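You operate a simulated robot arm through the tools that you are given. There is no shell and no other tool. Be economical: measure what you need, move in short steps, check, and stop when the job is done.

The job below is to be done with a simulated two-armed robot. You get a single attempt, and the scene is never put back.

## Task
Take the white bobbin on the top of the brown table and put it away on the middle shelf of the long rack. Take the crumpled paper on the top of the brown table and put it away on the lower shelf of the short rack. Put the 1 shackle from the top of the brown table on the top of the black table and the 2 shackle on the top of the dry cabinet. Take the bobbin of grey wire and leave it on the white table card. Put the felt block on the top of the brown table. Open the black drawer, put the small weight from the top of the black table in the inside of the black drawer and shut the drawer again. The order is free. Set down upright: white bobbin, bobbin of grey wire, small weight.

Only the result counts: the job must be done as asked and must still hold three seconds after the hand-in. Knocking over, shifting, dropping, spilling or breaking anything else fails it.

## Robot
Two 7-joint arms with two-finger parallel grippers on one trunk, on a base that drives. Base frame: it is fixed to the floor where the robot stands at the start and does not move with it; the origin is under the middle of the robot, x ahead of it, y to its left, z up. Lengths are in mm, angles in degrees, forces in N, time in s.
The left shoulder is at the start at [50, 161, 1098], the right one opposite. With the tool pointing down near the work surface each hand reaches from about 220 to 680 mm from the robot's upright axis, wherever it stands, measured 20 degrees to its own side. Places, roughly: black drawer [-4600, 400, 500]; bobbin of grey wire (7x7x10 cm) [900, 500, 800]; crumpled paper (8x7x5 cm) [500, 0, 800]; felt block (7x10x6 cm) [-700, 500, 800]; inside of the black drawer [-4700, 400, 400]; lower shelf of the short rack [2000, 2600, 700]; middle shelf of the long rack [2000, 7400, 1100]; shackle [750, 250, 750]; small weight [-1000, 500, 750]; table card [750, 250, 750]; top of the black table [-900, 900, 800]; top of the brown table [700, 100, 800]; top of the dry cabinet [2000, 3900, 1100]; white bobbin [500, 250, 750]. Payload 3.43 kg a hand.
The TCP of each hand is the grasp point between the finger pads, 30 mm short of the fingertips. In the tool frame z runs along the fingers and y along their closing line. The gripper opens to 94 mm. The fingers are 28 mm wide and 10 mm thick; the gripper's body (50 by 96 mm) begins 55 mm behind the TCP.
Orientation is that of the tool frame in the base frame, as a unit quaternion [w, x, y, z]. With the fingers straight down and closing along the base's y, the tool's x points along the base's -x, its y along +y and its z along -z.

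## Interface
- The arms move only by the tool arm_command. It takes "left_moves", "right_moves" or both (then of equal length, played together; a hand with none holds still); each is a list of rows, each a list of 6 numbers: the shift along the tool's x, y, z in mm, then the turn, a rotation vector about the tool's x, y, z in degrees. In form: [[tx, ty, tz, ax, ay, az], ...]. A call has 1 to 8 rows; each row is the pose to reach, as a shift and turn from the pose commanded when the call began, along the tool's axes at that moment. "left_hand" and "right_hand" are, for a hand that has rows, the gripper command, from -1 (shut) to 1 (fully open), values between in proportion, set as the call begins (left out, the last holds). A row lasts 0.2 s, in which the tool goes at most 50 mm and 8.6 degrees; a call with a longer step from one row to the next is refused whole, and so is a gripper value outside its range. Where a pose cannot be reached the arm comes as near as it can. A force on the tool above 40 N (or 10 N above the force at the start of the call, whichever is more), or a blocked arm, ends the call early, and 0.2 s more pass. Each finger travels about 45 mm/s and halts on what it meets, pressing with about 21 N; the grip force reading is that of the motor and also rises with nothing between the fingers. The clock runs only during rows and for 0.2 s after the last one: add rows that repeat a pose to give the fingers time. It gives the time, the measured TCP pose, the force on the tool (base axes), the opening and the grip force at its end, in the units of the frame above (readings bear some noise), with the torque about the TCP (base axes, N m) and any sound that the robot's microphone picked up.
- Cameras (640 x 400 px; columns grow to the right, rows downward): "scene" is now at [101.4, 63.4, 1221.3]; the picture's right is [0.72, -0.69, 0.00], its down [-0.40, -0.42, -0.81] and it looks along [0.56, 0.59, -0.58] (base axes); focal length 214 px, centre (320, 200). "left" rides on the left gripper at [76, -14, -102] in its tool frame; the picture's right is [0.18, 0.98, 0.00], its down [-0.75, 0.14, -0.64] and it looks along [-0.63, 0.12, 0.77] (tool axes); focal length 243 px, centre (320, 200). "right" rides on the right gripper at [76, 14, -102] in its tool frame; the picture's right is [-0.18, 0.98, 0.00], its down [-0.75, -0.14, -0.64] and it looks along [-0.63, -0.12, 0.77] (tool axes); focal length 243 px, centre (320, 200). There is no depth. A picture from a camera that has moved, and an enlarged one, comes with that camera's place and axes in the base frame and with its lens.
- snapshot(camera): a new picture of that camera. It takes no simulated time.
- move_column(by): slides the trunk up (or, below 0, down) by that many mm; the arms and the scene camera ride with it, the base frame stays. It gives what a move gives, with no picture.
- base_move(legs): drives the robot by 1 to 6 legs, each [ahead, left, turn to the left] in mm, mm and degrees, along the robot's own axes; the way and the turn of a leg run together, so that a leg with both is an arc; at most 1500 mm and 180 degrees a leg. The arms and the cameras ride along, it lands a little off, and it stops where it bumps. It gives what a move gives.
- aim_head(pan, tilt): turns the head with the scene camera to pan (to the left, within 80 degrees either way) and tilt (down, from -29 to 69), counted from straight ahead of the robot. It gives what a move gives.
- enlarge(camera, box): a new picture of the part [left, top, right, bottom] of that camera's present view, enlarged. It takes no simulated time.
- job_done(): hands the job in; it is judged then, once.

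Work in short steps. Places have to be worked out from the pictures, the camera data and where the tool is seen: move nearer, look again, correct. Check each grasp and each placing, and mend what went wrong. You have 483 turns and 230 pictures in all, those below and enlarged ones among them. Open the grippers and draw the arms clear of the work before you hand the job in, unless the task says otherwise; then end with one line.

The tools are called after "Emit:" as name(argument=value, ...) on one line, values as JSON. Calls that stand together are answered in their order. arm_command: Moves the arms, as the interface text tells. Its arguments: {"type":"object","properties":{"left_moves":{"type":"array"},"left_hand":{"type":"number"},"right_moves":{"type":"array"},"right_hand":{"type":"number"}},"required":[]} The other tools are called the same way: move_column (by) slides the trunk up or down; base_move (legs) drives the base; aim_head (pan, tilt) turns the head that bears the scene camera; snapshot (camera) takes a picture; enlarge (camera, box) takes an enlarged picture of a part of a camera's view; job_done () hands the job in.

At the start:

```text
time_s: 0.0
left_ee_pos: [317.5, 346.6, 1151.6]
left_tcp_rot: [0.0, 0.0, 1.0, 0.0]
left_force: [0.7, -0.9, -0.4]
left_wrist_torque: [0.01, 0.0, 0.01]
left_gripper_width: 93.9
left_grip_force: 0.2
right_ee_pos: [346.0, 32.1, 1159.0]
right_tcp_rot: [0.0, 0.001, 1.0, -0.001]
right_force: [0.7, -0.9, -0.1]
right_wrist_torque: [0.0, -0.02, 0.0]
right_gripper_width: 94.1
right_grip_force: 0.0
trunk travel left (down, up): [-125.0, 142.0]
robot x, y, heading: [3.2, 1.4, 0.1]
head pan, tilt: [46.0, 35.6]
```

scene: 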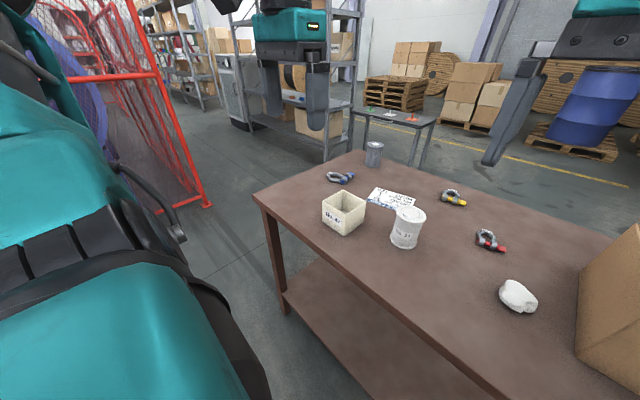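
right: 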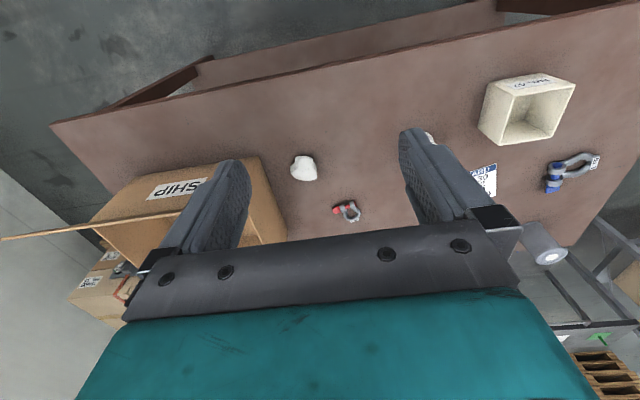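
left: 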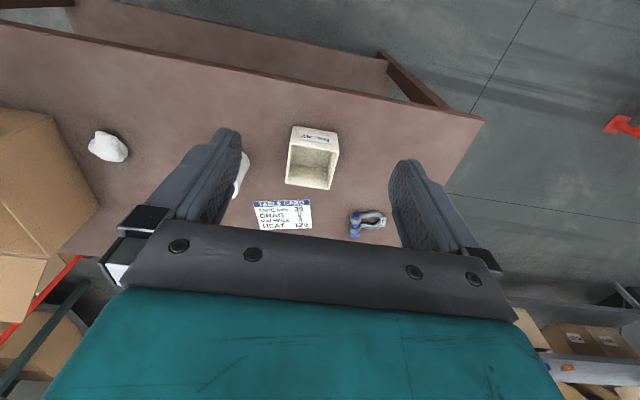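

I begin by looking closely at the table's objects: the shackles and the card.

Emit:
enlarge(camera="scene", box=[310, 130, 420, 200])

Emit:
enlarge(camera="scene", box=[420, 170, 540, 260])

Emit:
enlarge(camera="left", box=[240, 180, 400, 260])

```text
5.71 times, centred on (365, 165) of scene
camera zoom: at [101.4, 63.4, 1221.3], right [0.72, -0.69, 0.0], down [-0.4, -0.42, -0.81], along [0.56, 0.59, -0.58], focal length 1226 px, centre (63, 400)
```

zoom: 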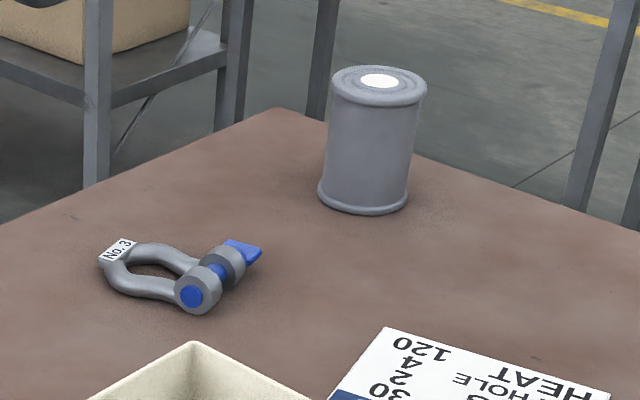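

```text
4.44 times, centred on (480, 215) of scene
camera zoom: at [101.4, 63.4, 1221.3], right [0.72, -0.69, 0.0], down [-0.4, -0.42, -0.81], along [0.56, 0.59, -0.58], focal length 953 px, centre (-391, 133)
```

zoom: 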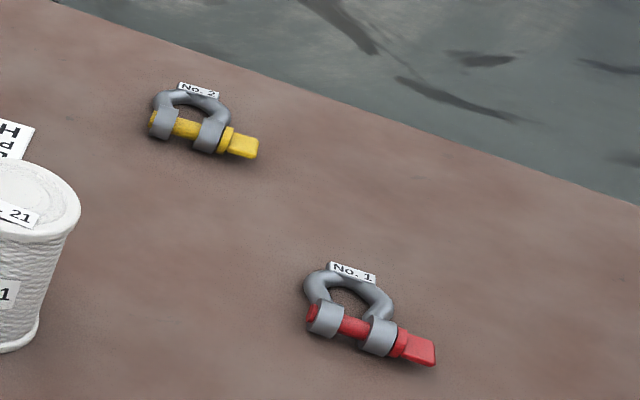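

```text
4.00 times, centred on (320, 220) of left
camera zoom: at [240.6, 331.5, 1253.2], right [-0.18, 0.98, 0.0], down [0.75, 0.14, 0.64], along [0.63, 0.12, -0.77], focal length 970 px, centre (320, 120)
```

zoom: 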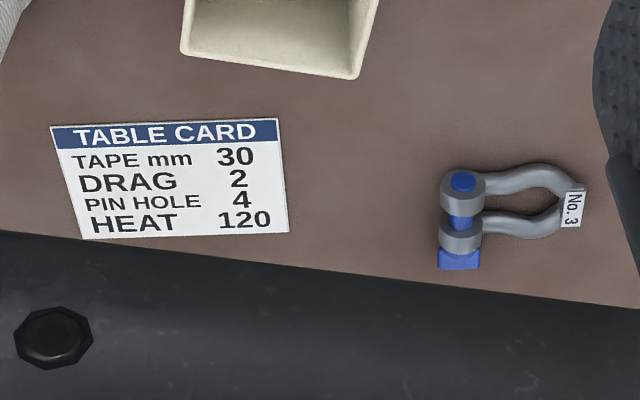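

No. 1 is red, No. 2 is yellow, and the card lies at about (679, 321) on a table at z≈800 that spans x 360–950. The grey bobbin is at about (862, 529), out of reach from here. I look around before I drive.

Emit:
aim_head(pan=80, tilt=30)

Emit:
snapshot(camera="scene")

Emit:
aim_head(pan=0, tilt=25)

Emit:
snapshot(camera="scene")

Emit:
aim_head(pan=-80, tilt=30)

Emit:
snapshot(camera="scene")

```text
time_s: 1.0
left_ee_pos: [316.3, 345.9, 1150.7]
left_tcp_rot: [0.0, 0.0, 1.0, 0.0]
left_force: [-0.3, -1.2, 0.3]
left_wrist_torque: [0.01, 0.02, 0.0]
left_gripper_width: 94.0
left_grip_force: 0.0
right_ee_pos: [344.5, 32.3, 1158.6]
right_tcp_rot: [0.0, 0.0, 1.0, -0.001]
right_force: [0.6, -0.6, 0.3]
right_wrist_torque: [0.01, -0.04, 0.0]
right_gripper_width: 93.9
right_grip_force: 0.0
trunk travel left (down, up): [-125.0, 142.0]
robot x, y, heading: [1.3, -0.9, 0.0]
head pan, tilt: [80.0, 30.0]
```

```text
223 pictures are left
camera scene: at [56.3, 89.4, 1230.0], right [0.98, -0.17, 0.0], down [-0.09, -0.49, -0.87], along [0.15, 0.85, -0.5], focal length 214 px, centre (320, 200)
```

scene: 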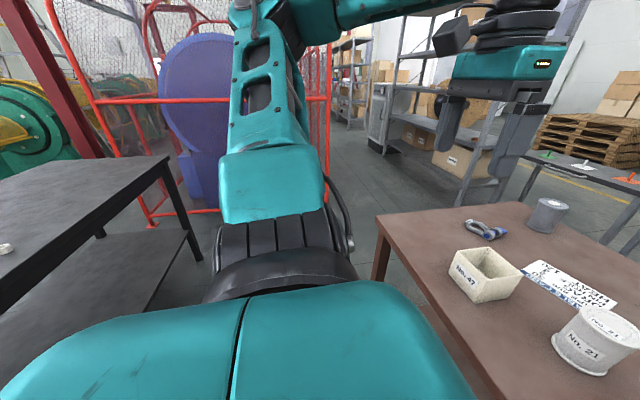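

```text
time_s: 2.5
left_ee_pos: [316.4, 346.4, 1151.0]
left_tcp_rot: [0.0, -0.001, 1.0, 0.0]
left_force: [-1.2, -0.6, 0.1]
left_wrist_torque: [-0.05, -0.02, 0.04]
left_gripper_width: 94.2
left_grip_force: 0.1
right_ee_pos: [345.5, 32.7, 1158.8]
right_tcp_rot: [0.0, 0.0, 1.0, 0.0]
right_force: [0.0, -0.3, -0.6]
right_wrist_torque: [0.01, 0.02, 0.03]
right_gripper_width: 94.0
right_grip_force: 0.1
trunk travel left (down, up): [-125.0, 142.0]
robot x, y, heading: [-2.6, 0.4, 0.1]
head pan, tilt: [0.0, 25.0]
```

```text
222 pictures are left
camera scene: at [132.6, 0.4, 1237.9], right [0.0, -1.0, 0.0], down [-0.42, 0.0, -0.91], along [0.91, 0.0, -0.42], focal length 214 px, centre (320, 200)
```

scene: 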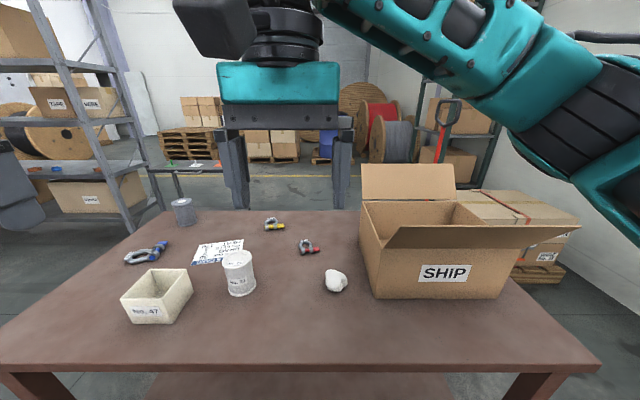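

```text
time_s: 4.1
left_ee_pos: [316.8, 347.0, 1150.0]
left_tcp_rot: [0.0, 0.0, 1.0, 0.0]
left_force: [0.0, -0.2, 0.8]
left_wrist_torque: [-0.02, 0.01, 0.01]
left_gripper_width: 94.0
left_grip_force: 0.1
right_ee_pos: [345.2, 32.3, 1159.7]
right_tcp_rot: [-0.001, 0.001, 1.0, 0.001]
right_force: [0.0, -0.1, 0.2]
right_wrist_torque: [-0.02, 0.0, -0.01]
right_gripper_width: 94.1
right_grip_force: 0.0
trunk travel left (down, up): [-125.0, 142.0]
robot x, y, heading: [-0.4, 0.2, -0.2]
head pan, tilt: [-80.0, 30.0]
```

```text
221 pictures are left
camera scene: at [56.3, -88.8, 1230.0], right [-0.98, -0.17, 0.0], down [-0.09, 0.49, -0.87], along [0.15, -0.85, -0.5], focal length 214 px, centre (320, 200)
```

scene: 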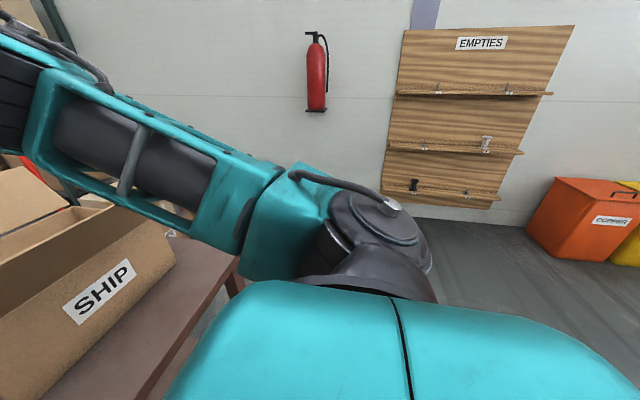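

No. 21 is the white bobbin, and the far side of the table is open floor, from which both the grey bobbin and the card can be reached. I drive round the table's left end and look while I turn.

Emit:
base_move(legs=[[0, 1150, 0], [1400, 0, 0]])

Emit:
aim_head(pan=60, tilt=15)

Emit:
snapshot(camera="scene")

Emit:
aim_head(pan=0, tilt=15)

Emit:
snapshot(camera="scene")

```text
time_s: 16.1
left_ee_pos: [1690.6, 1471.5, 1150.2]
left_tcp_rot: [0.0, 0.013, 1.0, 0.0]
left_force: [-0.6, -0.2, 0.7]
left_wrist_torque: [-0.02, 0.01, 0.01]
left_gripper_width: 94.3
left_grip_force: 0.2
right_ee_pos: [1708.3, 1157.7, 1158.6]
right_tcp_rot: [0.0, 0.016, 1.0, 0.0]
right_force: [-1.2, 0.0, -0.3]
right_wrist_torque: [0.0, -0.02, 0.0]
right_gripper_width: 94.0
right_grip_force: 0.1
trunk travel left (down, up): [-125.0, 142.0]
robot x, y, heading: [1362.2, 1137.5, -1.8]
head pan, tilt: [-80.0, 30.0]
stopped in leg 2: the robot was blocked; the commanded pose is now the measured one
```

```text
time_s: 18.3
left_ee_pos: [1690.1, 1471.8, 1150.8]
left_tcp_rot: [0.0, 0.015, 1.0, 0.0]
left_force: [-0.2, -0.2, 0.1]
left_wrist_torque: [0.01, -0.01, 0.02]
left_gripper_width: 94.2
left_grip_force: 0.0
right_ee_pos: [1708.4, 1157.7, 1158.3]
right_tcp_rot: [-0.001, 0.016, 1.0, -0.001]
right_force: [-0.4, -0.1, 0.2]
right_wrist_torque: [-0.02, -0.01, 0.01]
right_gripper_width: 93.7
right_grip_force: 0.1
trunk travel left (down, up): [-125.0, 142.0]
robot x, y, heading: [1360.8, 1133.0, -1.8]
head pan, tilt: [60.0, 15.0]
```

```text
220 pictures are left
camera scene: at [1453.2, 1214.1, 1254.2], right [0.85, -0.53, 0.0], down [-0.14, -0.22, -0.97], along [0.51, 0.82, -0.26], focal length 214 px, centre (320, 200)
```

scene: 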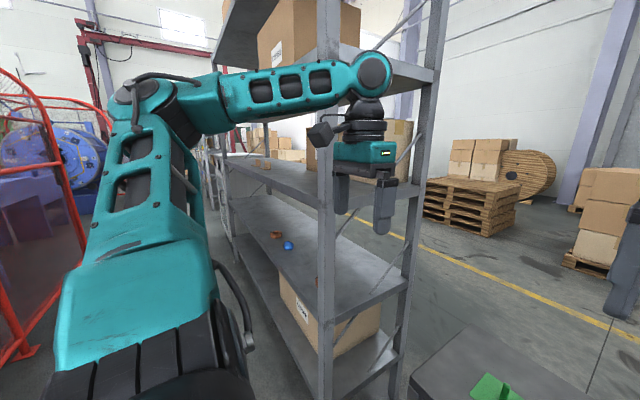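

```text
time_s: 19.6
left_ee_pos: [1691.5, 1472.7, 1149.3]
left_tcp_rot: [0.0, 0.015, 1.0, 0.0]
left_force: [-0.2, 0.0, -0.6]
left_wrist_torque: [0.01, 0.0, -0.03]
left_gripper_width: 93.9
left_grip_force: 0.0
right_ee_pos: [1709.5, 1157.9, 1158.3]
right_tcp_rot: [0.0, 0.016, 1.0, 0.001]
right_force: [-0.6, 0.5, 0.4]
right_wrist_torque: [0.01, 0.01, 0.01]
right_gripper_width: 94.0
right_grip_force: 0.0
trunk travel left (down, up): [-125.0, 142.0]
robot x, y, heading: [1365.7, 1134.0, -2.1]
head pan, tilt: [0.0, 15.0]
```

```text
219 pictures are left
camera scene: at [1497.4, 1131.9, 1254.2], right [-0.03, -1.0, 0.0], down [-0.26, 0.01, -0.97], along [0.97, -0.03, -0.26], focal length 214 px, centre (320, 200)
```

scene: 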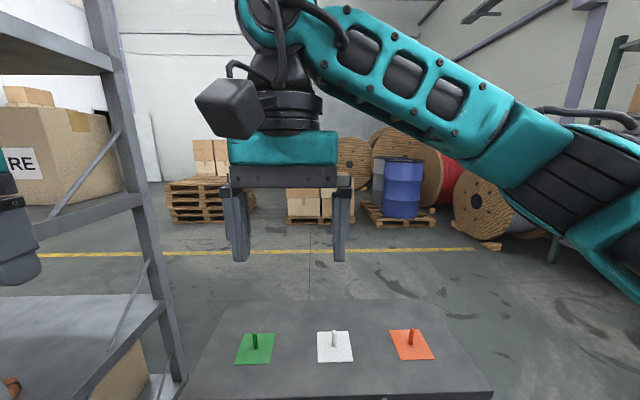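

The drive stopped short in front of the small grey table. I look straight down to see how big the base is and what it met.

Emit:
aim_head(pan=0, tilt=69)

Emit:
snapshot(camera="scene")

Emit:
aim_head(pan=-50, tilt=60)

Emit:
snapshot(camera="scene")

```text
time_s: 20.8
left_ee_pos: [1691.0, 1471.5, 1150.7]
left_tcp_rot: [0.0, 0.015, 1.0, 0.0]
left_force: [0.2, -0.7, -0.3]
left_wrist_torque: [0.0, 0.0, -0.02]
left_gripper_width: 94.3
left_grip_force: 0.0
right_ee_pos: [1710.0, 1156.5, 1156.4]
right_tcp_rot: [-0.001, 0.017, 1.0, -0.002]
right_force: [10.8, 0.9, -34.7]
right_wrist_torque: [-0.29, -1.69, -0.15]
right_gripper_width: 94.0
right_grip_force: 0.1
trunk travel left (down, up): [-125.0, 142.0]
robot x, y, heading: [1366.3, 1138.0, -1.7]
head pan, tilt: [0.0, 68.8]
```

```text
218 pictures are left
camera scene: at [1471.4, 1132.8, 1188.7], right [-0.03, -1.0, 0.0], down [-0.86, 0.02, -0.51], along [0.51, -0.01, -0.86], focal length 214 px, centre (320, 200)
```

scene: 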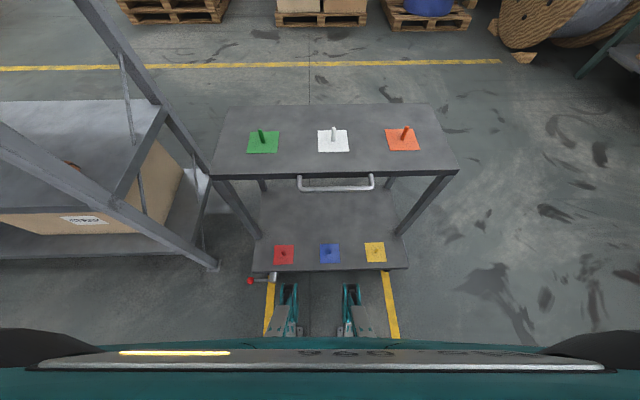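

```text
time_s: 22.0
left_ee_pos: [1691.6, 1472.7, 1149.8]
left_tcp_rot: [0.0, 0.016, 1.0, 0.0]
left_force: [-0.2, -0.1, -0.3]
left_wrist_torque: [0.03, -0.01, 0.02]
left_gripper_width: 93.9
left_grip_force: 0.2
right_ee_pos: [1708.6, 1158.3, 1159.4]
right_tcp_rot: [0.0, 0.016, 1.0, 0.0]
right_force: [-0.3, -0.8, 0.1]
right_wrist_torque: [-0.03, -0.02, 0.02]
right_gripper_width: 94.0
right_grip_force: 0.1
trunk travel left (down, up): [-125.0, 142.0]
robot x, y, heading: [1362.1, 1138.6, -1.8]
head pan, tilt: [-50.0, 60.0]
```

```text
217 pictures are left
camera scene: at [1445.3, 1082.4, 1187.9], right [-0.78, -0.62, 0.0], down [-0.54, 0.68, -0.5], along [0.31, -0.39, -0.87], focal length 214 px, centre (320, 200)
```

scene: 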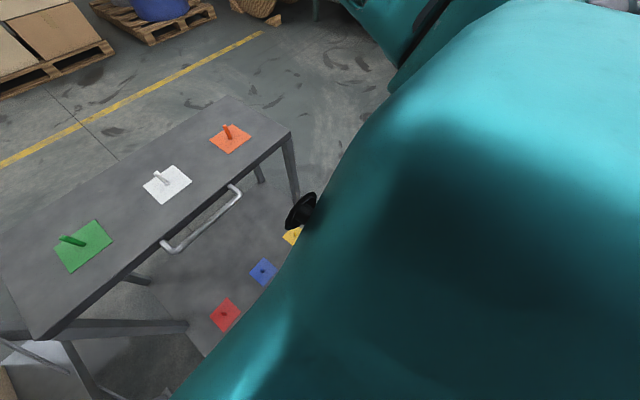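

This is a docking cart with a floor dock. I back off a little and look again, to tell the base's own parts from fixed ones and to see whether anything moved.

Emit:
base_move(legs=[[-150, 0, 1.8]])

Emit:
aim_head(pan=0, tilt=69)

Emit:
snapshot(camera="scene")

```text
time_s: 23.4
left_ee_pos: [1528.9, 1484.6, 1150.8]
left_tcp_rot: [0.0, -0.001, 1.0, 0.0]
left_force: [-0.5, 0.4, 0.6]
left_wrist_torque: [-0.01, 0.02, -0.02]
left_gripper_width: 93.7
left_grip_force: 0.1
right_ee_pos: [1558.1, 1170.2, 1158.8]
right_tcp_rot: [0.0, 0.0, 1.0, 0.0]
right_force: [-0.2, 0.0, 0.3]
right_wrist_torque: [-0.01, -0.01, -0.02]
right_gripper_width: 94.0
right_grip_force: 0.1
trunk travel left (down, up): [-125.0, 142.0]
robot x, y, heading: [1211.0, 1135.6, -0.2]
head pan, tilt: [-50.0, 60.0]
```

```text
time_s: 24.6
left_ee_pos: [1530.0, 1484.4, 1149.5]
left_tcp_rot: [-0.001, -0.001, 1.0, 0.0]
left_force: [0.4, -0.3, -0.6]
left_wrist_torque: [0.01, 0.0, 0.02]
left_gripper_width: 93.9
left_grip_force: 0.1
right_ee_pos: [1558.5, 1171.9, 1157.4]
right_tcp_rot: [-0.001, 0.001, 1.0, 0.0]
right_force: [6.1, 25.8, -2.8]
right_wrist_torque: [-2.75, 0.48, -1.8]
right_gripper_width: 93.9
right_grip_force: 0.1
trunk travel left (down, up): [-125.0, 142.0]
robot x, y, heading: [1215.6, 1142.0, 0.1]
head pan, tilt: [0.0, 68.8]
```

```text
216 pictures are left
camera scene: at [1310.3, 1132.8, 1179.2], right [-0.09, -1.0, 0.0], down [-0.92, 0.09, -0.37], along [0.37, -0.03, -0.93], focal length 214 px, centre (320, 200)
```

scene: 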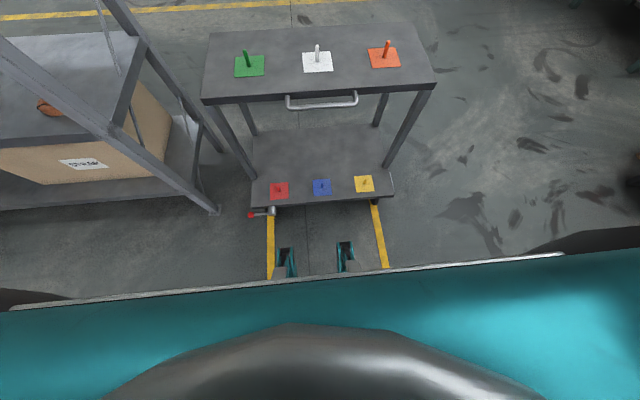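

The floor dock, at about x 1450–1620 and y 990–1280, blocked me; nothing on the cart moved. I turn to heading 180 in the open space, then strafe to the table's far side.

Emit:
base_move(legs=[[-80, 0, 0], [0, 0, 180], [0, 640, 0], [-160, 0, 0]])

Emit:
aim_head(pan=0, tilt=45)

Emit:
snapshot(camera="scene")

Emit:
snapshot(camera="right")

```text
time_s: 34.4
left_ee_pos: [784.3, 606.8, 1149.5]
left_tcp_rot: [-0.002, 1.0, -0.028, 0.001]
left_force: [-0.8, 0.1, 0.0]
left_wrist_torque: [0.02, -0.04, 0.03]
left_gripper_width: 94.1
left_grip_force: 0.1
right_ee_pos: [776.5, 919.5, 1158.1]
right_tcp_rot: [0.0, 0.999, -0.034, 0.0]
right_force: [-5.1, -22.2, -0.2]
right_wrist_torque: [2.44, -0.5, -1.61]
right_gripper_width: 94.1
right_grip_force: 0.2
trunk travel left (down, up): [-125.0, 142.0]
robot x, y, heading: [1119.2, 935.1, 176.2]
head pan, tilt: [0.0, 68.8]
stopped in leg 3: the robot was blocked; the commanded pose is now the measured one
```

```text
time_s: 35.3
left_ee_pos: [786.2, 608.0, 1149.8]
left_tcp_rot: [-0.001, 1.0, -0.029, 0.001]
left_force: [0.2, 0.7, 1.2]
left_wrist_torque: [-0.02, 0.01, 0.03]
left_gripper_width: 94.1
left_grip_force: 0.0
right_ee_pos: [775.4, 920.8, 1157.6]
right_tcp_rot: [0.0, 1.0, -0.031, 0.001]
right_force: [0.3, 0.3, 0.3]
right_wrist_torque: [0.0, -0.01, 0.0]
right_gripper_width: 93.9
right_grip_force: 0.0
trunk travel left (down, up): [-125.0, 142.0]
robot x, y, heading: [1126.3, 937.2, 176.6]
head pan, tilt: [0.0, 45.0]
```

```text
215 pictures are left
camera scene: at [1001.9, 941.6, 1207.3], right [0.06, 1.0, 0.0], down [0.71, -0.04, -0.71], along [-0.71, 0.04, -0.71], focal length 214 px, centre (320, 200)
```

scene: 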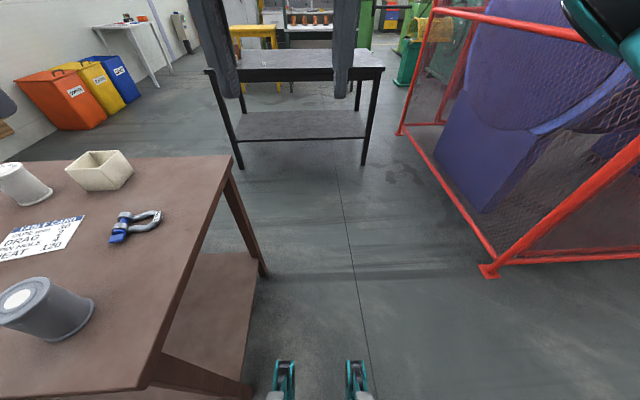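

```text
214 pictures are left
camera right: at [849.6, 901.3, 1259.4], right [-0.25, -0.97, 0.0], down [-0.74, 0.19, 0.64], along [-0.62, 0.16, -0.77], focal length 243 px, centre (320, 200)
```

right: 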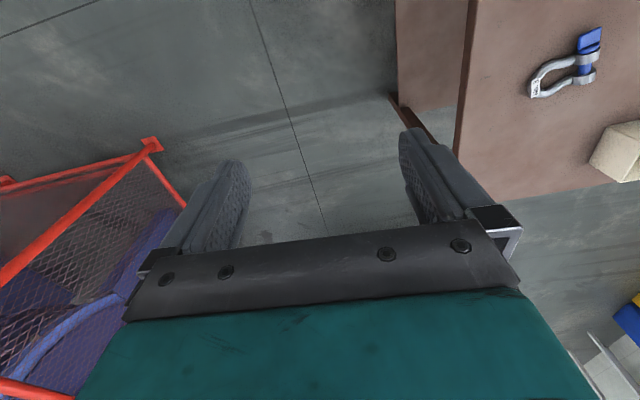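

Those teal hooks belong to my own base and reach about 300 mm ahead; its side met the table leg here. Nothing on the table moved. I back off to x≈1330, straighten up and then strafe.

Emit:
base_move(legs=[[0, -40, 0], [-215, 0, 3.5], [0, 560, 0]])

Emit:
snapshot(camera="scene")

Emit:
snapshot(camera="right")

```text
time_s: 40.2
left_ee_pos: [1024.8, 66.2, 1149.1]
left_tcp_rot: [-0.001, 1.0, 0.001, 0.001]
left_force: [-0.1, 0.8, -0.6]
left_wrist_torque: [-0.02, -0.03, -0.01]
left_gripper_width: 94.1
left_grip_force: 0.1
right_ee_pos: [997.1, 378.1, 1157.4]
right_tcp_rot: [0.0, 1.0, -0.003, 0.0]
right_force: [0.1, 0.1, 0.5]
right_wrist_torque: [0.05, 0.0, -0.01]
right_gripper_width: 94.0
right_grip_force: 0.0
trunk travel left (down, up): [-125.0, 142.0]
robot x, y, heading: [1343.1, 410.2, 179.8]
head pan, tilt: [0.0, 45.0]
```

```text
213 pictures are left
camera scene: at [1221.1, 412.2, 1207.4], right [0.0, 1.0, 0.0], down [0.71, 0.0, -0.71], along [-0.71, 0.0, -0.71], focal length 214 px, centre (320, 200)
```

scene: 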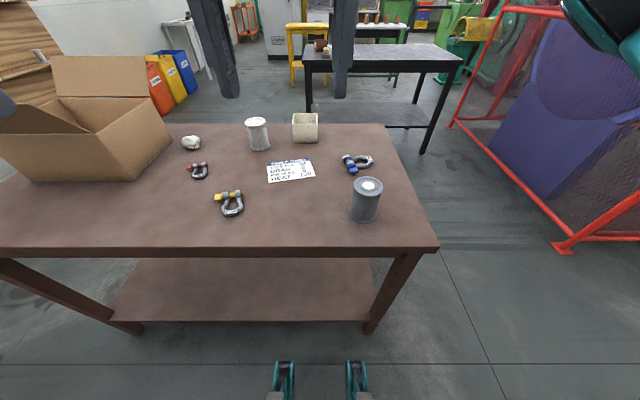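

```text
212 pictures are left
camera right: at [1071.5, 363.0, 1259.5], right [-0.19, -0.98, 0.0], down [-0.75, 0.15, 0.64], along [-0.63, 0.12, -0.77], focal length 243 px, centre (320, 200)
```

right: 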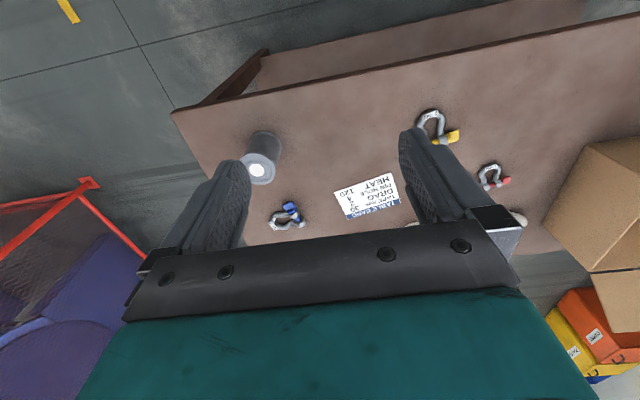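

The grey bobbin triangulates to about (865, 518). I bring the right hand above it at z≈1000 and look.

Emit:
arm_command(right_moves=[[-30, -30, 0, 0, 0, 0], [-60, -60, 0, 0, 0, 0], [-90, -90, 20, 0, 0, 0], [-115, -115, 55, 0, 0, 0], [-132, -140, 95, 0, 0, 0], [-132, -140, 140, 0, 0, 0]], right_hand=1)

Emit:
snapshot(camera="right")

Emit:
snapshot(camera="scene")

```text
refused: row 5 steps farther than a row can; nothing moved
```

```text
211 pictures are left
camera right: at [1071.5, 363.0, 1259.5], right [-0.19, -0.98, 0.0], down [-0.75, 0.15, 0.64], along [-0.63, 0.12, -0.77], focal length 243 px, centre (320, 200)
```

right: 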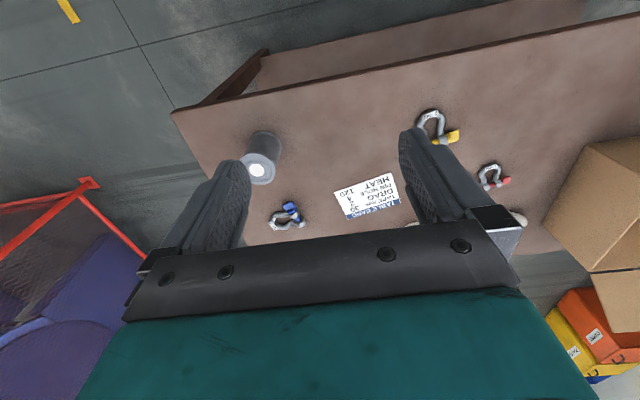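

```text
210 pictures are left
camera scene: at [1221.1, 412.2, 1207.4], right [0.0, 1.0, 0.0], down [0.71, 0.0, -0.71], along [-0.71, 0.0, -0.71], focal length 214 px, centre (320, 200)
```

scene: 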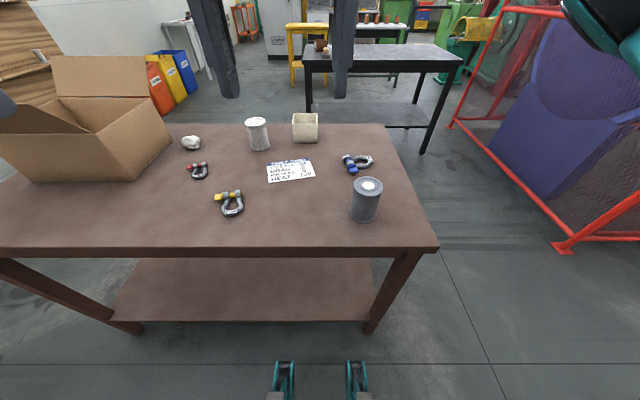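

The steps were too long in that call; I use smaller ones and hold the pictures until it succeeds.

Emit:
arm_command(right_moves=[[-27, -28, 10, 0, 0, 0], [-54, -56, 30, 0, 0, 0], [-80, -84, 55, 0, 0, 0], [-106, -112, 80, 0, 0, 0], [-132, -140, 105, 0, 0, 0], [-132, -140, 145, 0, 0, 0]], right_hand=1)

```text
time_s: 41.6
left_ee_pos: [1024.4, 65.5, 1150.2]
left_tcp_rot: [0.0, 1.0, 0.001, 0.001]
left_force: [-0.1, -0.4, -0.3]
left_wrist_torque: [-0.02, 0.0, 0.02]
left_gripper_width: 93.9
left_grip_force: 0.1
right_ee_pos: [867.2, 522.1, 1012.2]
right_tcp_rot: [0.0, 1.0, -0.002, 0.001]
right_force: [0.3, 0.4, -1.0]
right_wrist_torque: [-0.04, -0.02, 0.0]
right_gripper_width: 94.1
right_grip_force: 0.1
trunk travel left (down, up): [-125.0, 142.0]
robot x, y, heading: [1343.4, 409.7, 180.1]
head pan, tilt: [0.0, 45.0]
```

The hand is above the bobbin; I check the alignment from both cameras.

Emit:
snapshot(camera="right")

Emit:
snapshot(camera="scene")

```text
209 pictures are left
camera right: at [941.0, 505.6, 1115.1], right [-0.19, -0.98, 0.0], down [-0.75, 0.15, 0.64], along [-0.63, 0.12, -0.77], focal length 243 px, centre (320, 200)
```

right: 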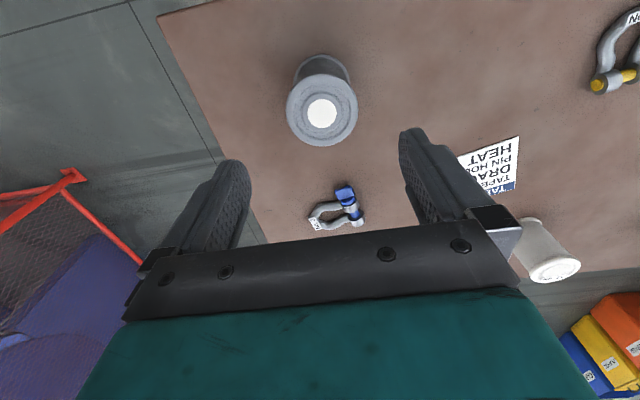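

```text
208 pictures are left
camera scene: at [1221.0, 412.6, 1207.4], right [0.0, 1.0, 0.0], down [0.71, 0.0, -0.71], along [-0.71, 0.0, -0.71], focal length 214 px, centre (320, 200)
```

scene: 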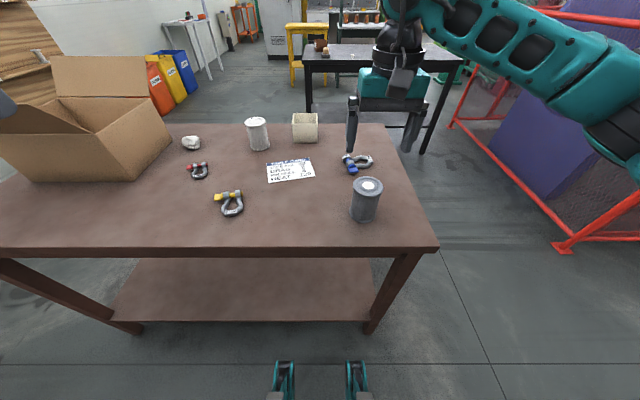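

The core reads (863, 518). I shift 4 mm, come down to z≈862 and close.

Emit:
arm_command(right_moves=[[-4, 4, 40, 0, 0, 0], [-4, 4, 80, 0, 0, 0], [-4, 4, 120, 0, 0, 0], [-4, 4, 150, 0, 0, 0], [-4, 4, 150, 0, 0, 0]], right_hand=1)

Emit:
arm_command(right_moves=[[0, 0, 0, 0, 0, 0], [0, 0, 0, 0, 0, 0], [0, 0, 0, 0, 0, 0], [0, 0, 0, 0, 0, 0]], right_hand=-1)

Emit:
arm_command(right_moves=[[0, 0, -25, 0, 0, 0], [0, 0, -50, 0, 0, 0], [0, 0, -50, 0, 0, 0]])

Emit:
snapshot(camera="scene")

```text
time_s: 42.8
left_ee_pos: [1025.4, 65.8, 1149.4]
left_tcp_rot: [-0.001, 1.0, 0.001, 0.001]
left_force: [-0.9, 0.5, -0.3]
left_wrist_torque: [-0.03, 0.03, 0.0]
left_gripper_width: 94.2
left_grip_force: 0.0
right_ee_pos: [862.0, 515.3, 861.0]
right_tcp_rot: [0.0, 1.0, -0.003, 0.0]
right_force: [1.1, 0.0, -0.3]
right_wrist_torque: [-0.01, -0.05, -0.03]
right_gripper_width: 94.0
right_grip_force: 0.1
trunk travel left (down, up): [-125.0, 142.0]
robot x, y, heading: [1339.4, 408.9, 180.0]
head pan, tilt: [0.0, 45.0]
```

```text
time_s: 43.8
left_ee_pos: [1023.6, 66.7, 1149.6]
left_tcp_rot: [0.0, 1.0, 0.001, 0.001]
left_force: [0.5, 0.0, 0.1]
left_wrist_torque: [0.01, -0.02, -0.01]
left_gripper_width: 94.0
left_grip_force: 0.1
right_ee_pos: [861.5, 513.7, 860.1]
right_tcp_rot: [0.0, 1.0, -0.002, 0.0]
right_force: [-0.6, 1.0, 0.3]
right_wrist_torque: [0.0, 0.06, 0.0]
right_gripper_width: 68.6
right_grip_force: 21.3
trunk travel left (down, up): [-125.0, 142.0]
robot x, y, heading: [1340.5, 413.1, 179.6]
head pan, tilt: [0.0, 45.0]
```

```text
time_s: 44.6
left_ee_pos: [1024.4, 66.6, 1149.5]
left_tcp_rot: [0.0, 1.0, 0.0, 0.0]
left_force: [0.8, 0.8, 0.0]
left_wrist_torque: [0.0, -0.02, -0.03]
left_gripper_width: 94.1
left_grip_force: 0.1
right_ee_pos: [861.5, 514.8, 911.4]
right_tcp_rot: [0.0, 1.0, -0.004, 0.001]
right_force: [0.2, 0.1, -3.6]
right_wrist_torque: [0.01, 0.0, 0.03]
right_gripper_width: 68.6
right_grip_force: 21.3
trunk travel left (down, up): [-125.0, 142.0]
robot x, y, heading: [1342.0, 413.9, 180.0]
head pan, tilt: [0.0, 45.0]
```

```text
207 pictures are left
camera scene: at [1220.9, 412.6, 1207.3], right [0.0, 1.0, 0.0], down [0.71, 0.0, -0.71], along [-0.71, 0.0, -0.71], focal length 214 px, centre (320, 200)
```

scene: 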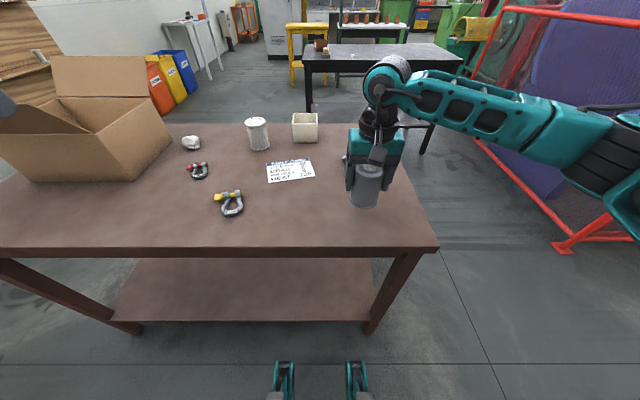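

Held at 68.6 mm. The card's centre is confirmed at about (680, 321). I raise a little and bring the base nearer so the card is well within reach.

Emit:
arm_command(right_moves=[[0, 0, -25, 0, 0, 0], [0, 0, -50, 0, 0, 0]])

Emit:
base_move(legs=[[55, 110, 0]])

```text
time_s: 45.2
left_ee_pos: [1024.6, 66.0, 1149.3]
left_tcp_rot: [-0.001, 1.0, 0.0, 0.001]
left_force: [0.4, 0.2, 0.5]
left_wrist_torque: [0.02, 0.03, 0.01]
left_gripper_width: 93.9
left_grip_force: 0.0
right_ee_pos: [861.8, 514.5, 962.3]
right_tcp_rot: [0.0, 1.0, -0.004, 0.0]
right_force: [0.1, -0.6, -3.0]
right_wrist_torque: [0.01, 0.0, 0.03]
right_gripper_width: 68.5
right_grip_force: 20.4
trunk travel left (down, up): [-125.0, 142.0]
robot x, y, heading: [1342.0, 413.6, 179.9]
head pan, tilt: [0.0, 45.0]
```

```text
time_s: 46.5
left_ee_pos: [968.3, -43.8, 1149.7]
left_tcp_rot: [-0.001, 1.0, 0.001, 0.001]
left_force: [0.7, -0.2, -0.9]
left_wrist_torque: [0.01, -0.01, 0.0]
left_gripper_width: 94.2
left_grip_force: 0.1
right_ee_pos: [806.6, 404.7, 961.9]
right_tcp_rot: [0.0, 1.0, -0.003, 0.001]
right_force: [-0.5, -0.6, -3.0]
right_wrist_torque: [-0.02, -0.02, -0.04]
right_gripper_width: 68.4
right_grip_force: 21.3
trunk travel left (down, up): [-125.0, 142.0]
robot x, y, heading: [1290.0, 302.1, 179.6]
head pan, tilt: [0.0, 45.0]
```

I move over the card at z≈890 and check with the pictures before lowering.

Emit:
arm_command(right_moves=[[-32, 21, 0, 0, 0, 0], [-64, 42, 0, 0, 0, 0], [-96, 63, 10, 0, 0, 0], [-127, 84, 30, 0, 0, 0], [-127, 84, 70, 0, 0, 0], [-127, 84, 70, 0, 0, 0]])

Emit:
snapshot(camera="scene")

Emit:
snapshot(camera="right")

```text
time_s: 47.9
left_ee_pos: [969.2, -43.8, 1149.5]
left_tcp_rot: [0.001, 1.0, 0.0, 0.001]
left_force: [0.5, -0.5, 0.0]
left_wrist_torque: [-0.02, 0.01, 0.03]
left_gripper_width: 94.1
left_grip_force: 0.0
right_ee_pos: [678.3, 322.1, 892.9]
right_tcp_rot: [0.0, 1.0, -0.003, 0.0]
right_force: [0.4, 0.4, -3.4]
right_wrist_torque: [0.03, 0.01, 0.0]
right_gripper_width: 68.3
right_grip_force: 21.4
trunk travel left (down, up): [-125.0, 142.0]
robot x, y, heading: [1288.3, 301.2, 180.0]
head pan, tilt: [0.0, 45.0]
```

```text
206 pictures are left
camera scene: at [1166.0, 302.2, 1207.3], right [0.0, 1.0, 0.0], down [0.71, 0.0, -0.71], along [-0.71, 0.0, -0.71], focal length 214 px, centre (320, 200)
```

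scene: 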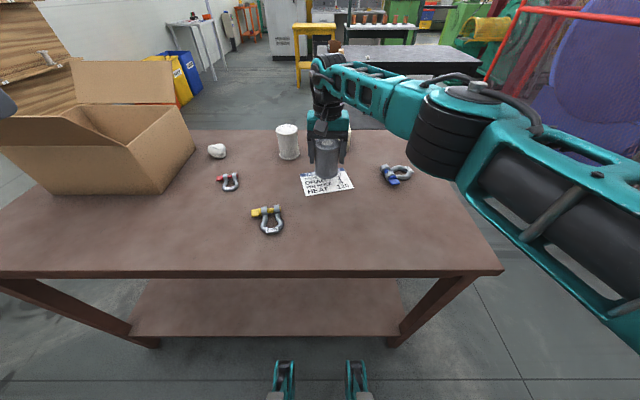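

```text
205 pictures are left
camera right: at [753.4, 306.1, 995.3], right [-0.19, -0.98, 0.0], down [-0.75, 0.15, 0.64], along [-0.63, 0.12, -0.77], focal length 243 px, centre (320, 200)
```

right: 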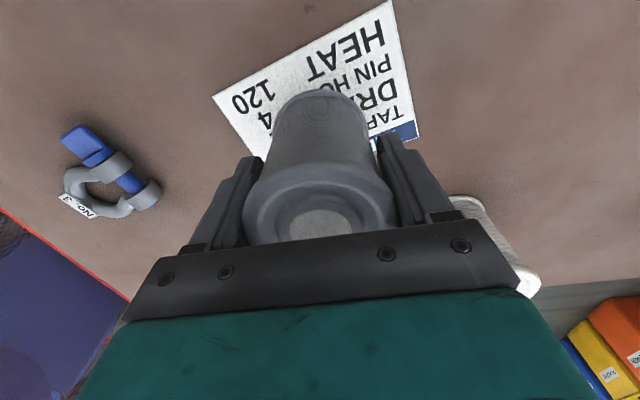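

It's centred over the card. I lower to z≈861, release and rise.

Emit:
arm_command(right_moves=[[0, 0, 15, 0, 0, 0], [0, 0, 27, 0, 0, 0], [0, 0, 31.5, 0, 0, 0], [0, 0, 31.5, 0, 0, 0]])

Emit:
arm_command(right_moves=[[0, 0, 0, 0, 0, 0], [0, 0, 0, 0, 0, 0], [0, 0, 0, 0, 0, 0]], right_hand=1)

Emit:
arm_command(right_moves=[[0, 0, -30, 0, 0, 0], [0, 0, -70, 0, 0, 0], [0, 0, -115, 0, 0, 0], [20, -20, -150, 0, 0, 0]])

Emit:
snapshot(camera="scene")

Emit:
snapshot(camera="right")

```text
time_s: 48.9
left_ee_pos: [970.7, -44.5, 1148.9]
left_tcp_rot: [0.0, 1.0, 0.0, 0.0]
left_force: [-0.2, 0.3, 0.5]
left_wrist_torque: [-0.01, 0.0, 0.01]
left_gripper_width: 94.2
left_grip_force: 0.1
right_ee_pos: [680.4, 320.3, 862.6]
right_tcp_rot: [0.001, 1.0, -0.003, -0.002]
right_force: [-1.5, 0.0, 13.9]
right_wrist_torque: [-0.01, -0.04, 0.05]
right_gripper_width: 68.8
right_grip_force: 21.3
trunk travel left (down, up): [-125.0, 142.0]
robot x, y, heading: [1290.4, 301.8, 179.6]
head pan, tilt: [0.0, 45.0]
```

```text
time_s: 49.7
left_ee_pos: [969.3, -44.8, 1149.6]
left_tcp_rot: [-0.001, 1.0, -0.001, 0.0]
left_force: [0.5, -0.4, 0.9]
left_wrist_torque: [-0.01, -0.03, -0.01]
left_gripper_width: 94.0
left_grip_force: 0.1
right_ee_pos: [678.9, 320.8, 859.8]
right_tcp_rot: [0.0, 1.0, -0.004, 0.001]
right_force: [1.1, 0.1, -0.2]
right_wrist_torque: [-0.01, 0.04, -0.01]
right_gripper_width: 93.9
right_grip_force: 0.0
trunk travel left (down, up): [-125.0, 142.0]
robot x, y, heading: [1288.0, 300.7, 179.7]
head pan, tilt: [0.0, 45.0]
```

```text
time_s: 50.7
left_ee_pos: [969.1, -43.9, 1150.9]
left_tcp_rot: [0.0, 1.0, 0.0, 0.0]
left_force: [0.2, -0.1, -0.2]
left_wrist_torque: [0.01, 0.0, -0.01]
left_gripper_width: 94.0
left_grip_force: 0.0
right_ee_pos: [697.7, 342.1, 1010.1]
right_tcp_rot: [0.0, 1.0, -0.004, 0.001]
right_force: [0.7, 0.2, -0.3]
right_wrist_torque: [-0.01, -0.02, 0.04]
right_gripper_width: 94.2
right_grip_force: 0.1
trunk travel left (down, up): [-125.0, 142.0]
robot x, y, heading: [1284.6, 304.1, 179.8]
head pan, tilt: [0.0, 45.0]
```

```text
204 pictures are left
camera scene: at [1166.7, 302.8, 1207.4], right [0.0, 1.0, 0.0], down [0.71, 0.0, -0.71], along [-0.71, 0.0, -0.71], focal length 214 px, centre (320, 200)
```

scene: 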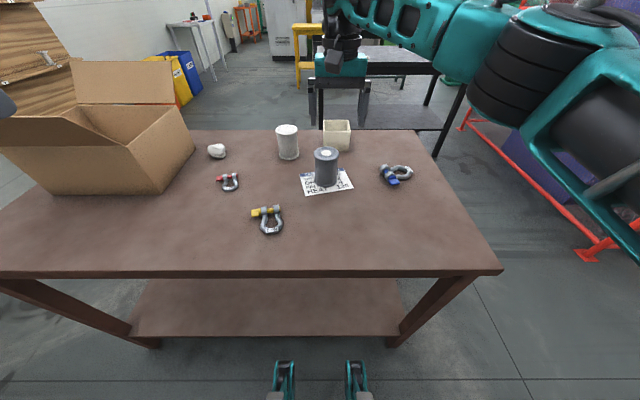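

```text
203 pictures are left
camera right: at [772.8, 326.6, 1113.0], right [-0.19, -0.98, 0.0], down [-0.75, 0.15, 0.64], along [-0.63, 0.12, -0.77], focal length 243 px, centre (320, 200)
```

right: 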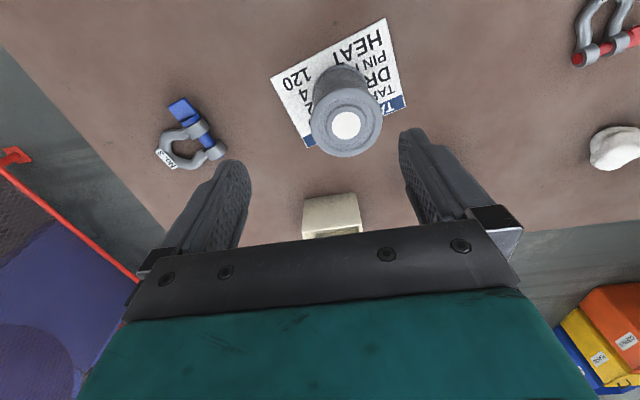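

The grey bobbin stands upright on the card. Next I draw the right hand back and bring the left hand over the red No. 1 shackle, at about (695, 47), for a close look.

Emit:
arm_command(left_moves=[[-35, -13, 0, 0, 0, 0], [-70, -26, 15, 0, 0, 0], [-105, -39, 40, 0, 0, 0], [-140, -52, 70, 0, 0, 0], [-170, -65, 100, 0, 0, 0], [-200, -78, 125, 0, 0, 0], [-225, -91, 150, 0, 0, 0], [-225, -91, 150, 0, 0, 0]], right_moves=[[28, -20, -20, 0, 0, 0], [56, -40, -40, 0, 0, 0], [84, -60, -60, 0, 0, 0], [112, -80, -80, 0, 0, 0], [140, -100, -100, 0, 0, 0], [168, -120, -120, 0, 0, 0], [196, -140, -140, 0, 0, 0], [196, -140, -140, 0, 0, 0]])

Emit:
snapshot(camera="left")

```text
time_s: 52.5
left_ee_pos: [744.1, 46.4, 999.7]
left_tcp_rot: [-0.001, 1.0, 0.001, -0.001]
left_force: [-0.2, -0.5, 0.0]
left_wrist_torque: [-0.01, -0.02, 0.01]
left_gripper_width: 94.0
left_grip_force: 0.0
right_ee_pos: [898.7, 481.6, 1149.0]
right_tcp_rot: [0.0, 1.0, -0.003, 0.002]
right_force: [0.1, 0.0, 0.7]
right_wrist_torque: [-0.01, 0.0, 0.04]
right_gripper_width: 94.0
right_grip_force: 0.0
trunk travel left (down, up): [-125.0, 142.0]
robot x, y, heading: [1288.4, 299.1, 179.9]
head pan, tilt: [0.0, 45.0]
```

```text
202 pictures are left
camera left: at [821.3, 60.1, 1102.9], right [0.18, -0.98, 0.0], down [-0.75, -0.14, 0.64], along [-0.63, -0.12, -0.77], focal length 243 px, centre (320, 200)
```

left: 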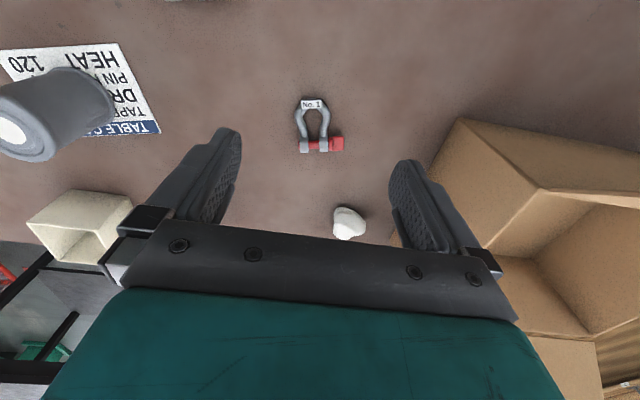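

The red shackle's bow is centred near (703, 46), with its legs along about +11° from x and about 43 mm across. I come down with a −11° turn, stopping just above it to check.

Emit:
arm_command(left_moves=[[-15, 0, 25, 0, 0, -4], [-30, 0, 55, 0, 0, -8], [-41, 0, 90, 0, 0, -11], [-41, 0, 110, 0, 0, -11], [-41, 0, 110, 0, 0, -11]])

Emit:
snapshot(camera="left")

```text
time_s: 53.7
left_ee_pos: [734.3, 31.9, 902.6]
left_tcp_rot: [-0.001, 0.995, 0.096, 0.001]
left_force: [-0.5, 0.0, 0.8]
left_wrist_torque: [-0.01, 0.0, 0.01]
left_gripper_width: 94.1
left_grip_force: 0.1
left hand out of reach, approached as far as the arm can: row 2, 3, 4, 5
right_ee_pos: [897.6, 482.3, 1151.2]
right_tcp_rot: [0.0, 1.0, -0.003, 0.0]
right_force: [0.4, 0.4, 0.4]
right_wrist_torque: [-0.04, -0.01, 0.01]
right_gripper_width: 93.9
right_grip_force: 0.0
trunk travel left (down, up): [-125.0, 142.0]
robot x, y, heading: [1289.3, 301.5, 179.9]
head pan, tilt: [0.0, 45.0]
```

```text
201 pictures are left
camera left: at [806.9, 59.3, 1005.4], right [0.37, -0.93, 0.0], down [-0.71, -0.28, 0.64], along [-0.6, -0.24, -0.77], focal length 243 px, centre (320, 200)
```

left: 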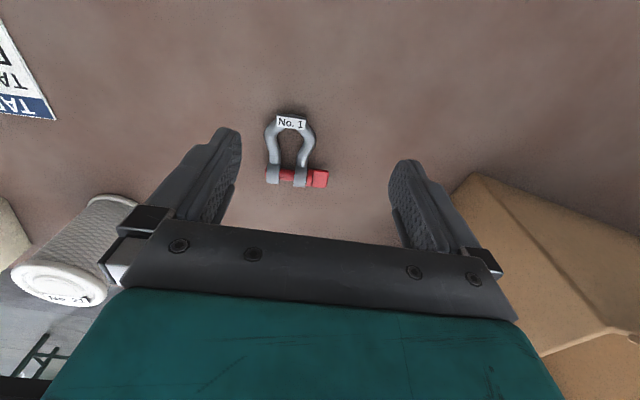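

It's out of reach here. I rise, then bring the base closer and to the left so the shackle is better placed.

Emit:
arm_command(left_moves=[[10, 0, -30, 0, 0, 0], [20, 0, -70, 0, 0, 4], [30, 0, -110, 0, 0, 8], [40, 0, -155, 0, 0, 11], [40, 0, -195, 0, 0, 11], [40, 0, -230, 0, 0, 11], [40, 0, -230, 0, 0, 11]])

Emit:
base_move(legs=[[30, 120, 0]])

Emit:
snapshot(camera="left")

```text
time_s: 55.3
left_ee_pos: [774.6, 42.3, 1134.9]
left_tcp_rot: [-0.001, 1.0, -0.001, 0.001]
left_force: [-0.7, -0.6, -0.3]
left_wrist_torque: [-0.01, -0.02, 0.0]
left_gripper_width: 93.9
left_grip_force: 0.1
right_ee_pos: [897.8, 481.1, 1150.5]
right_tcp_rot: [0.001, 1.0, -0.002, 0.001]
right_force: [0.1, 0.8, 0.5]
right_wrist_torque: [0.03, -0.03, 0.01]
right_gripper_width: 94.1
right_grip_force: 0.2
trunk travel left (down, up): [-125.0, 142.0]
robot x, y, heading: [1285.2, 303.9, 180.1]
head pan, tilt: [0.0, 45.0]
```

```text
time_s: 56.5
left_ee_pos: [754.7, -76.7, 1134.1]
left_tcp_rot: [0.0, 1.0, -0.002, 0.001]
left_force: [-0.1, 0.3, 0.4]
left_wrist_torque: [0.03, -0.01, 0.0]
left_gripper_width: 93.9
left_grip_force: 0.2
right_ee_pos: [878.0, 364.2, 1150.6]
right_tcp_rot: [0.0, 1.0, -0.005, 0.0]
right_force: [0.5, 0.3, 0.4]
right_wrist_torque: [0.06, 0.01, 0.05]
right_gripper_width: 93.9
right_grip_force: 0.1
trunk travel left (down, up): [-125.0, 142.0]
robot x, y, heading: [1267.8, 184.6, 179.6]
head pan, tilt: [0.0, 45.0]
```

```text
200 pictures are left
camera left: at [829.9, -62.0, 1237.7], right [0.18, -0.98, 0.0], down [-0.75, -0.14, 0.64], along [-0.63, -0.12, -0.77], focal length 243 px, centre (320, 200)
```

left: 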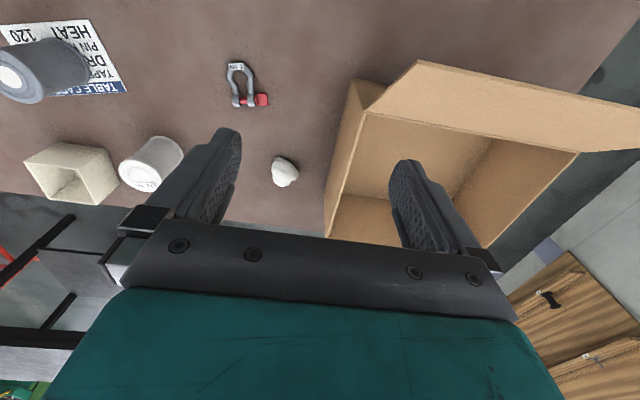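

I move the left hand back over the shackle from the new stance.

Emit:
arm_command(left_moves=[[0, -40, 0, 0, 0, 0], [-10, -80, 5, 0, 0, 0], [-20, -110, 30, 0, 0, 0], [-30, -123, 65, 0, 0, 0], [-40, -123, 105, 0, 0, -4], [-46, -123, 145, 0, 0, -8], [-50, -123, 185, 0, 0, -11], [-50, -123, 215, 0, 0, -11]])

Emit:
snapshot(camera="left")

```text
time_s: 58.3
left_ee_pos: [755.4, 0.8, 940.7]
left_tcp_rot: [-0.001, 0.996, 0.095, -0.001]
left_force: [0.0, -0.1, -1.1]
left_wrist_torque: [0.0, 0.05, -0.02]
left_gripper_width: 93.9
left_grip_force: 0.0
left hand out of reach, approached as far as the arm can: row 2, 3, 4, 5, 6, 7, 8
right_ee_pos: [877.3, 363.6, 1149.8]
right_tcp_rot: [0.0, 1.0, -0.005, 0.001]
right_force: [0.0, 0.0, 0.4]
right_wrist_torque: [0.01, -0.03, -0.01]
right_gripper_width: 94.1
right_grip_force: 0.1
trunk travel left (down, up): [-125.0, 142.0]
robot x, y, heading: [1267.8, 183.9, 179.5]
head pan, tilt: [0.0, 45.0]
```

```text
199 pictures are left
camera left: at [827.8, 28.5, 1044.0], right [0.37, -0.93, 0.0], down [-0.71, -0.28, 0.64], along [-0.6, -0.23, -0.77], focal length 243 px, centre (320, 200)
```

left: 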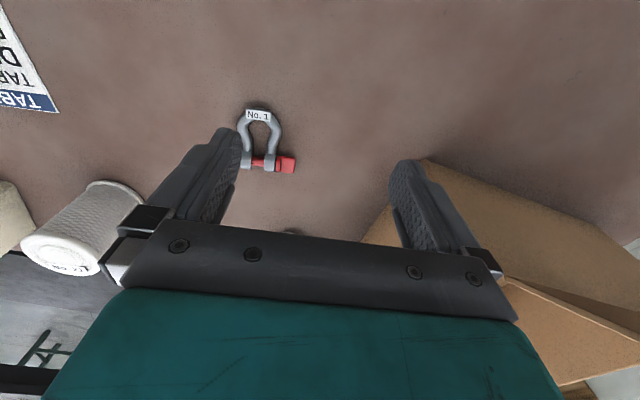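

The left arm sticks here without an obvious reason. I try once more, going inward while low and with the yaw undone.

Emit:
arm_command(left_moves=[[0, 0, 0, 0, 0, 6], [0, 0, 0, 0, 0, 11], [-5, -15, 10, 0, 0, 11], [-12, -30, 25, 0, 0, 11], [-26, -51, 40, 0, 0, 11], [-26, -51, 40, 0, 0, 11]])

```text
time_s: 59.7
left_ee_pos: [765.0, 3.1, 923.1]
left_tcp_rot: [0.0, 1.0, -0.002, 0.0]
left_force: [0.4, 0.0, 0.7]
left_wrist_torque: [-0.01, -0.03, 0.01]
left_gripper_width: 94.1
left_grip_force: 0.1
left hand out of reach, approached as far as the arm can: row 3, 4, 5, 6
right_ee_pos: [877.4, 363.4, 1149.6]
right_tcp_rot: [0.0, 1.0, -0.005, 0.001]
right_force: [0.6, -0.6, -0.4]
right_wrist_torque: [-0.02, 0.05, -0.02]
right_gripper_width: 93.7
right_grip_force: 0.0
trunk travel left (down, up): [-125.0, 142.0]
robot x, y, heading: [1263.3, 181.5, 179.7]
head pan, tilt: [0.0, 45.0]
```

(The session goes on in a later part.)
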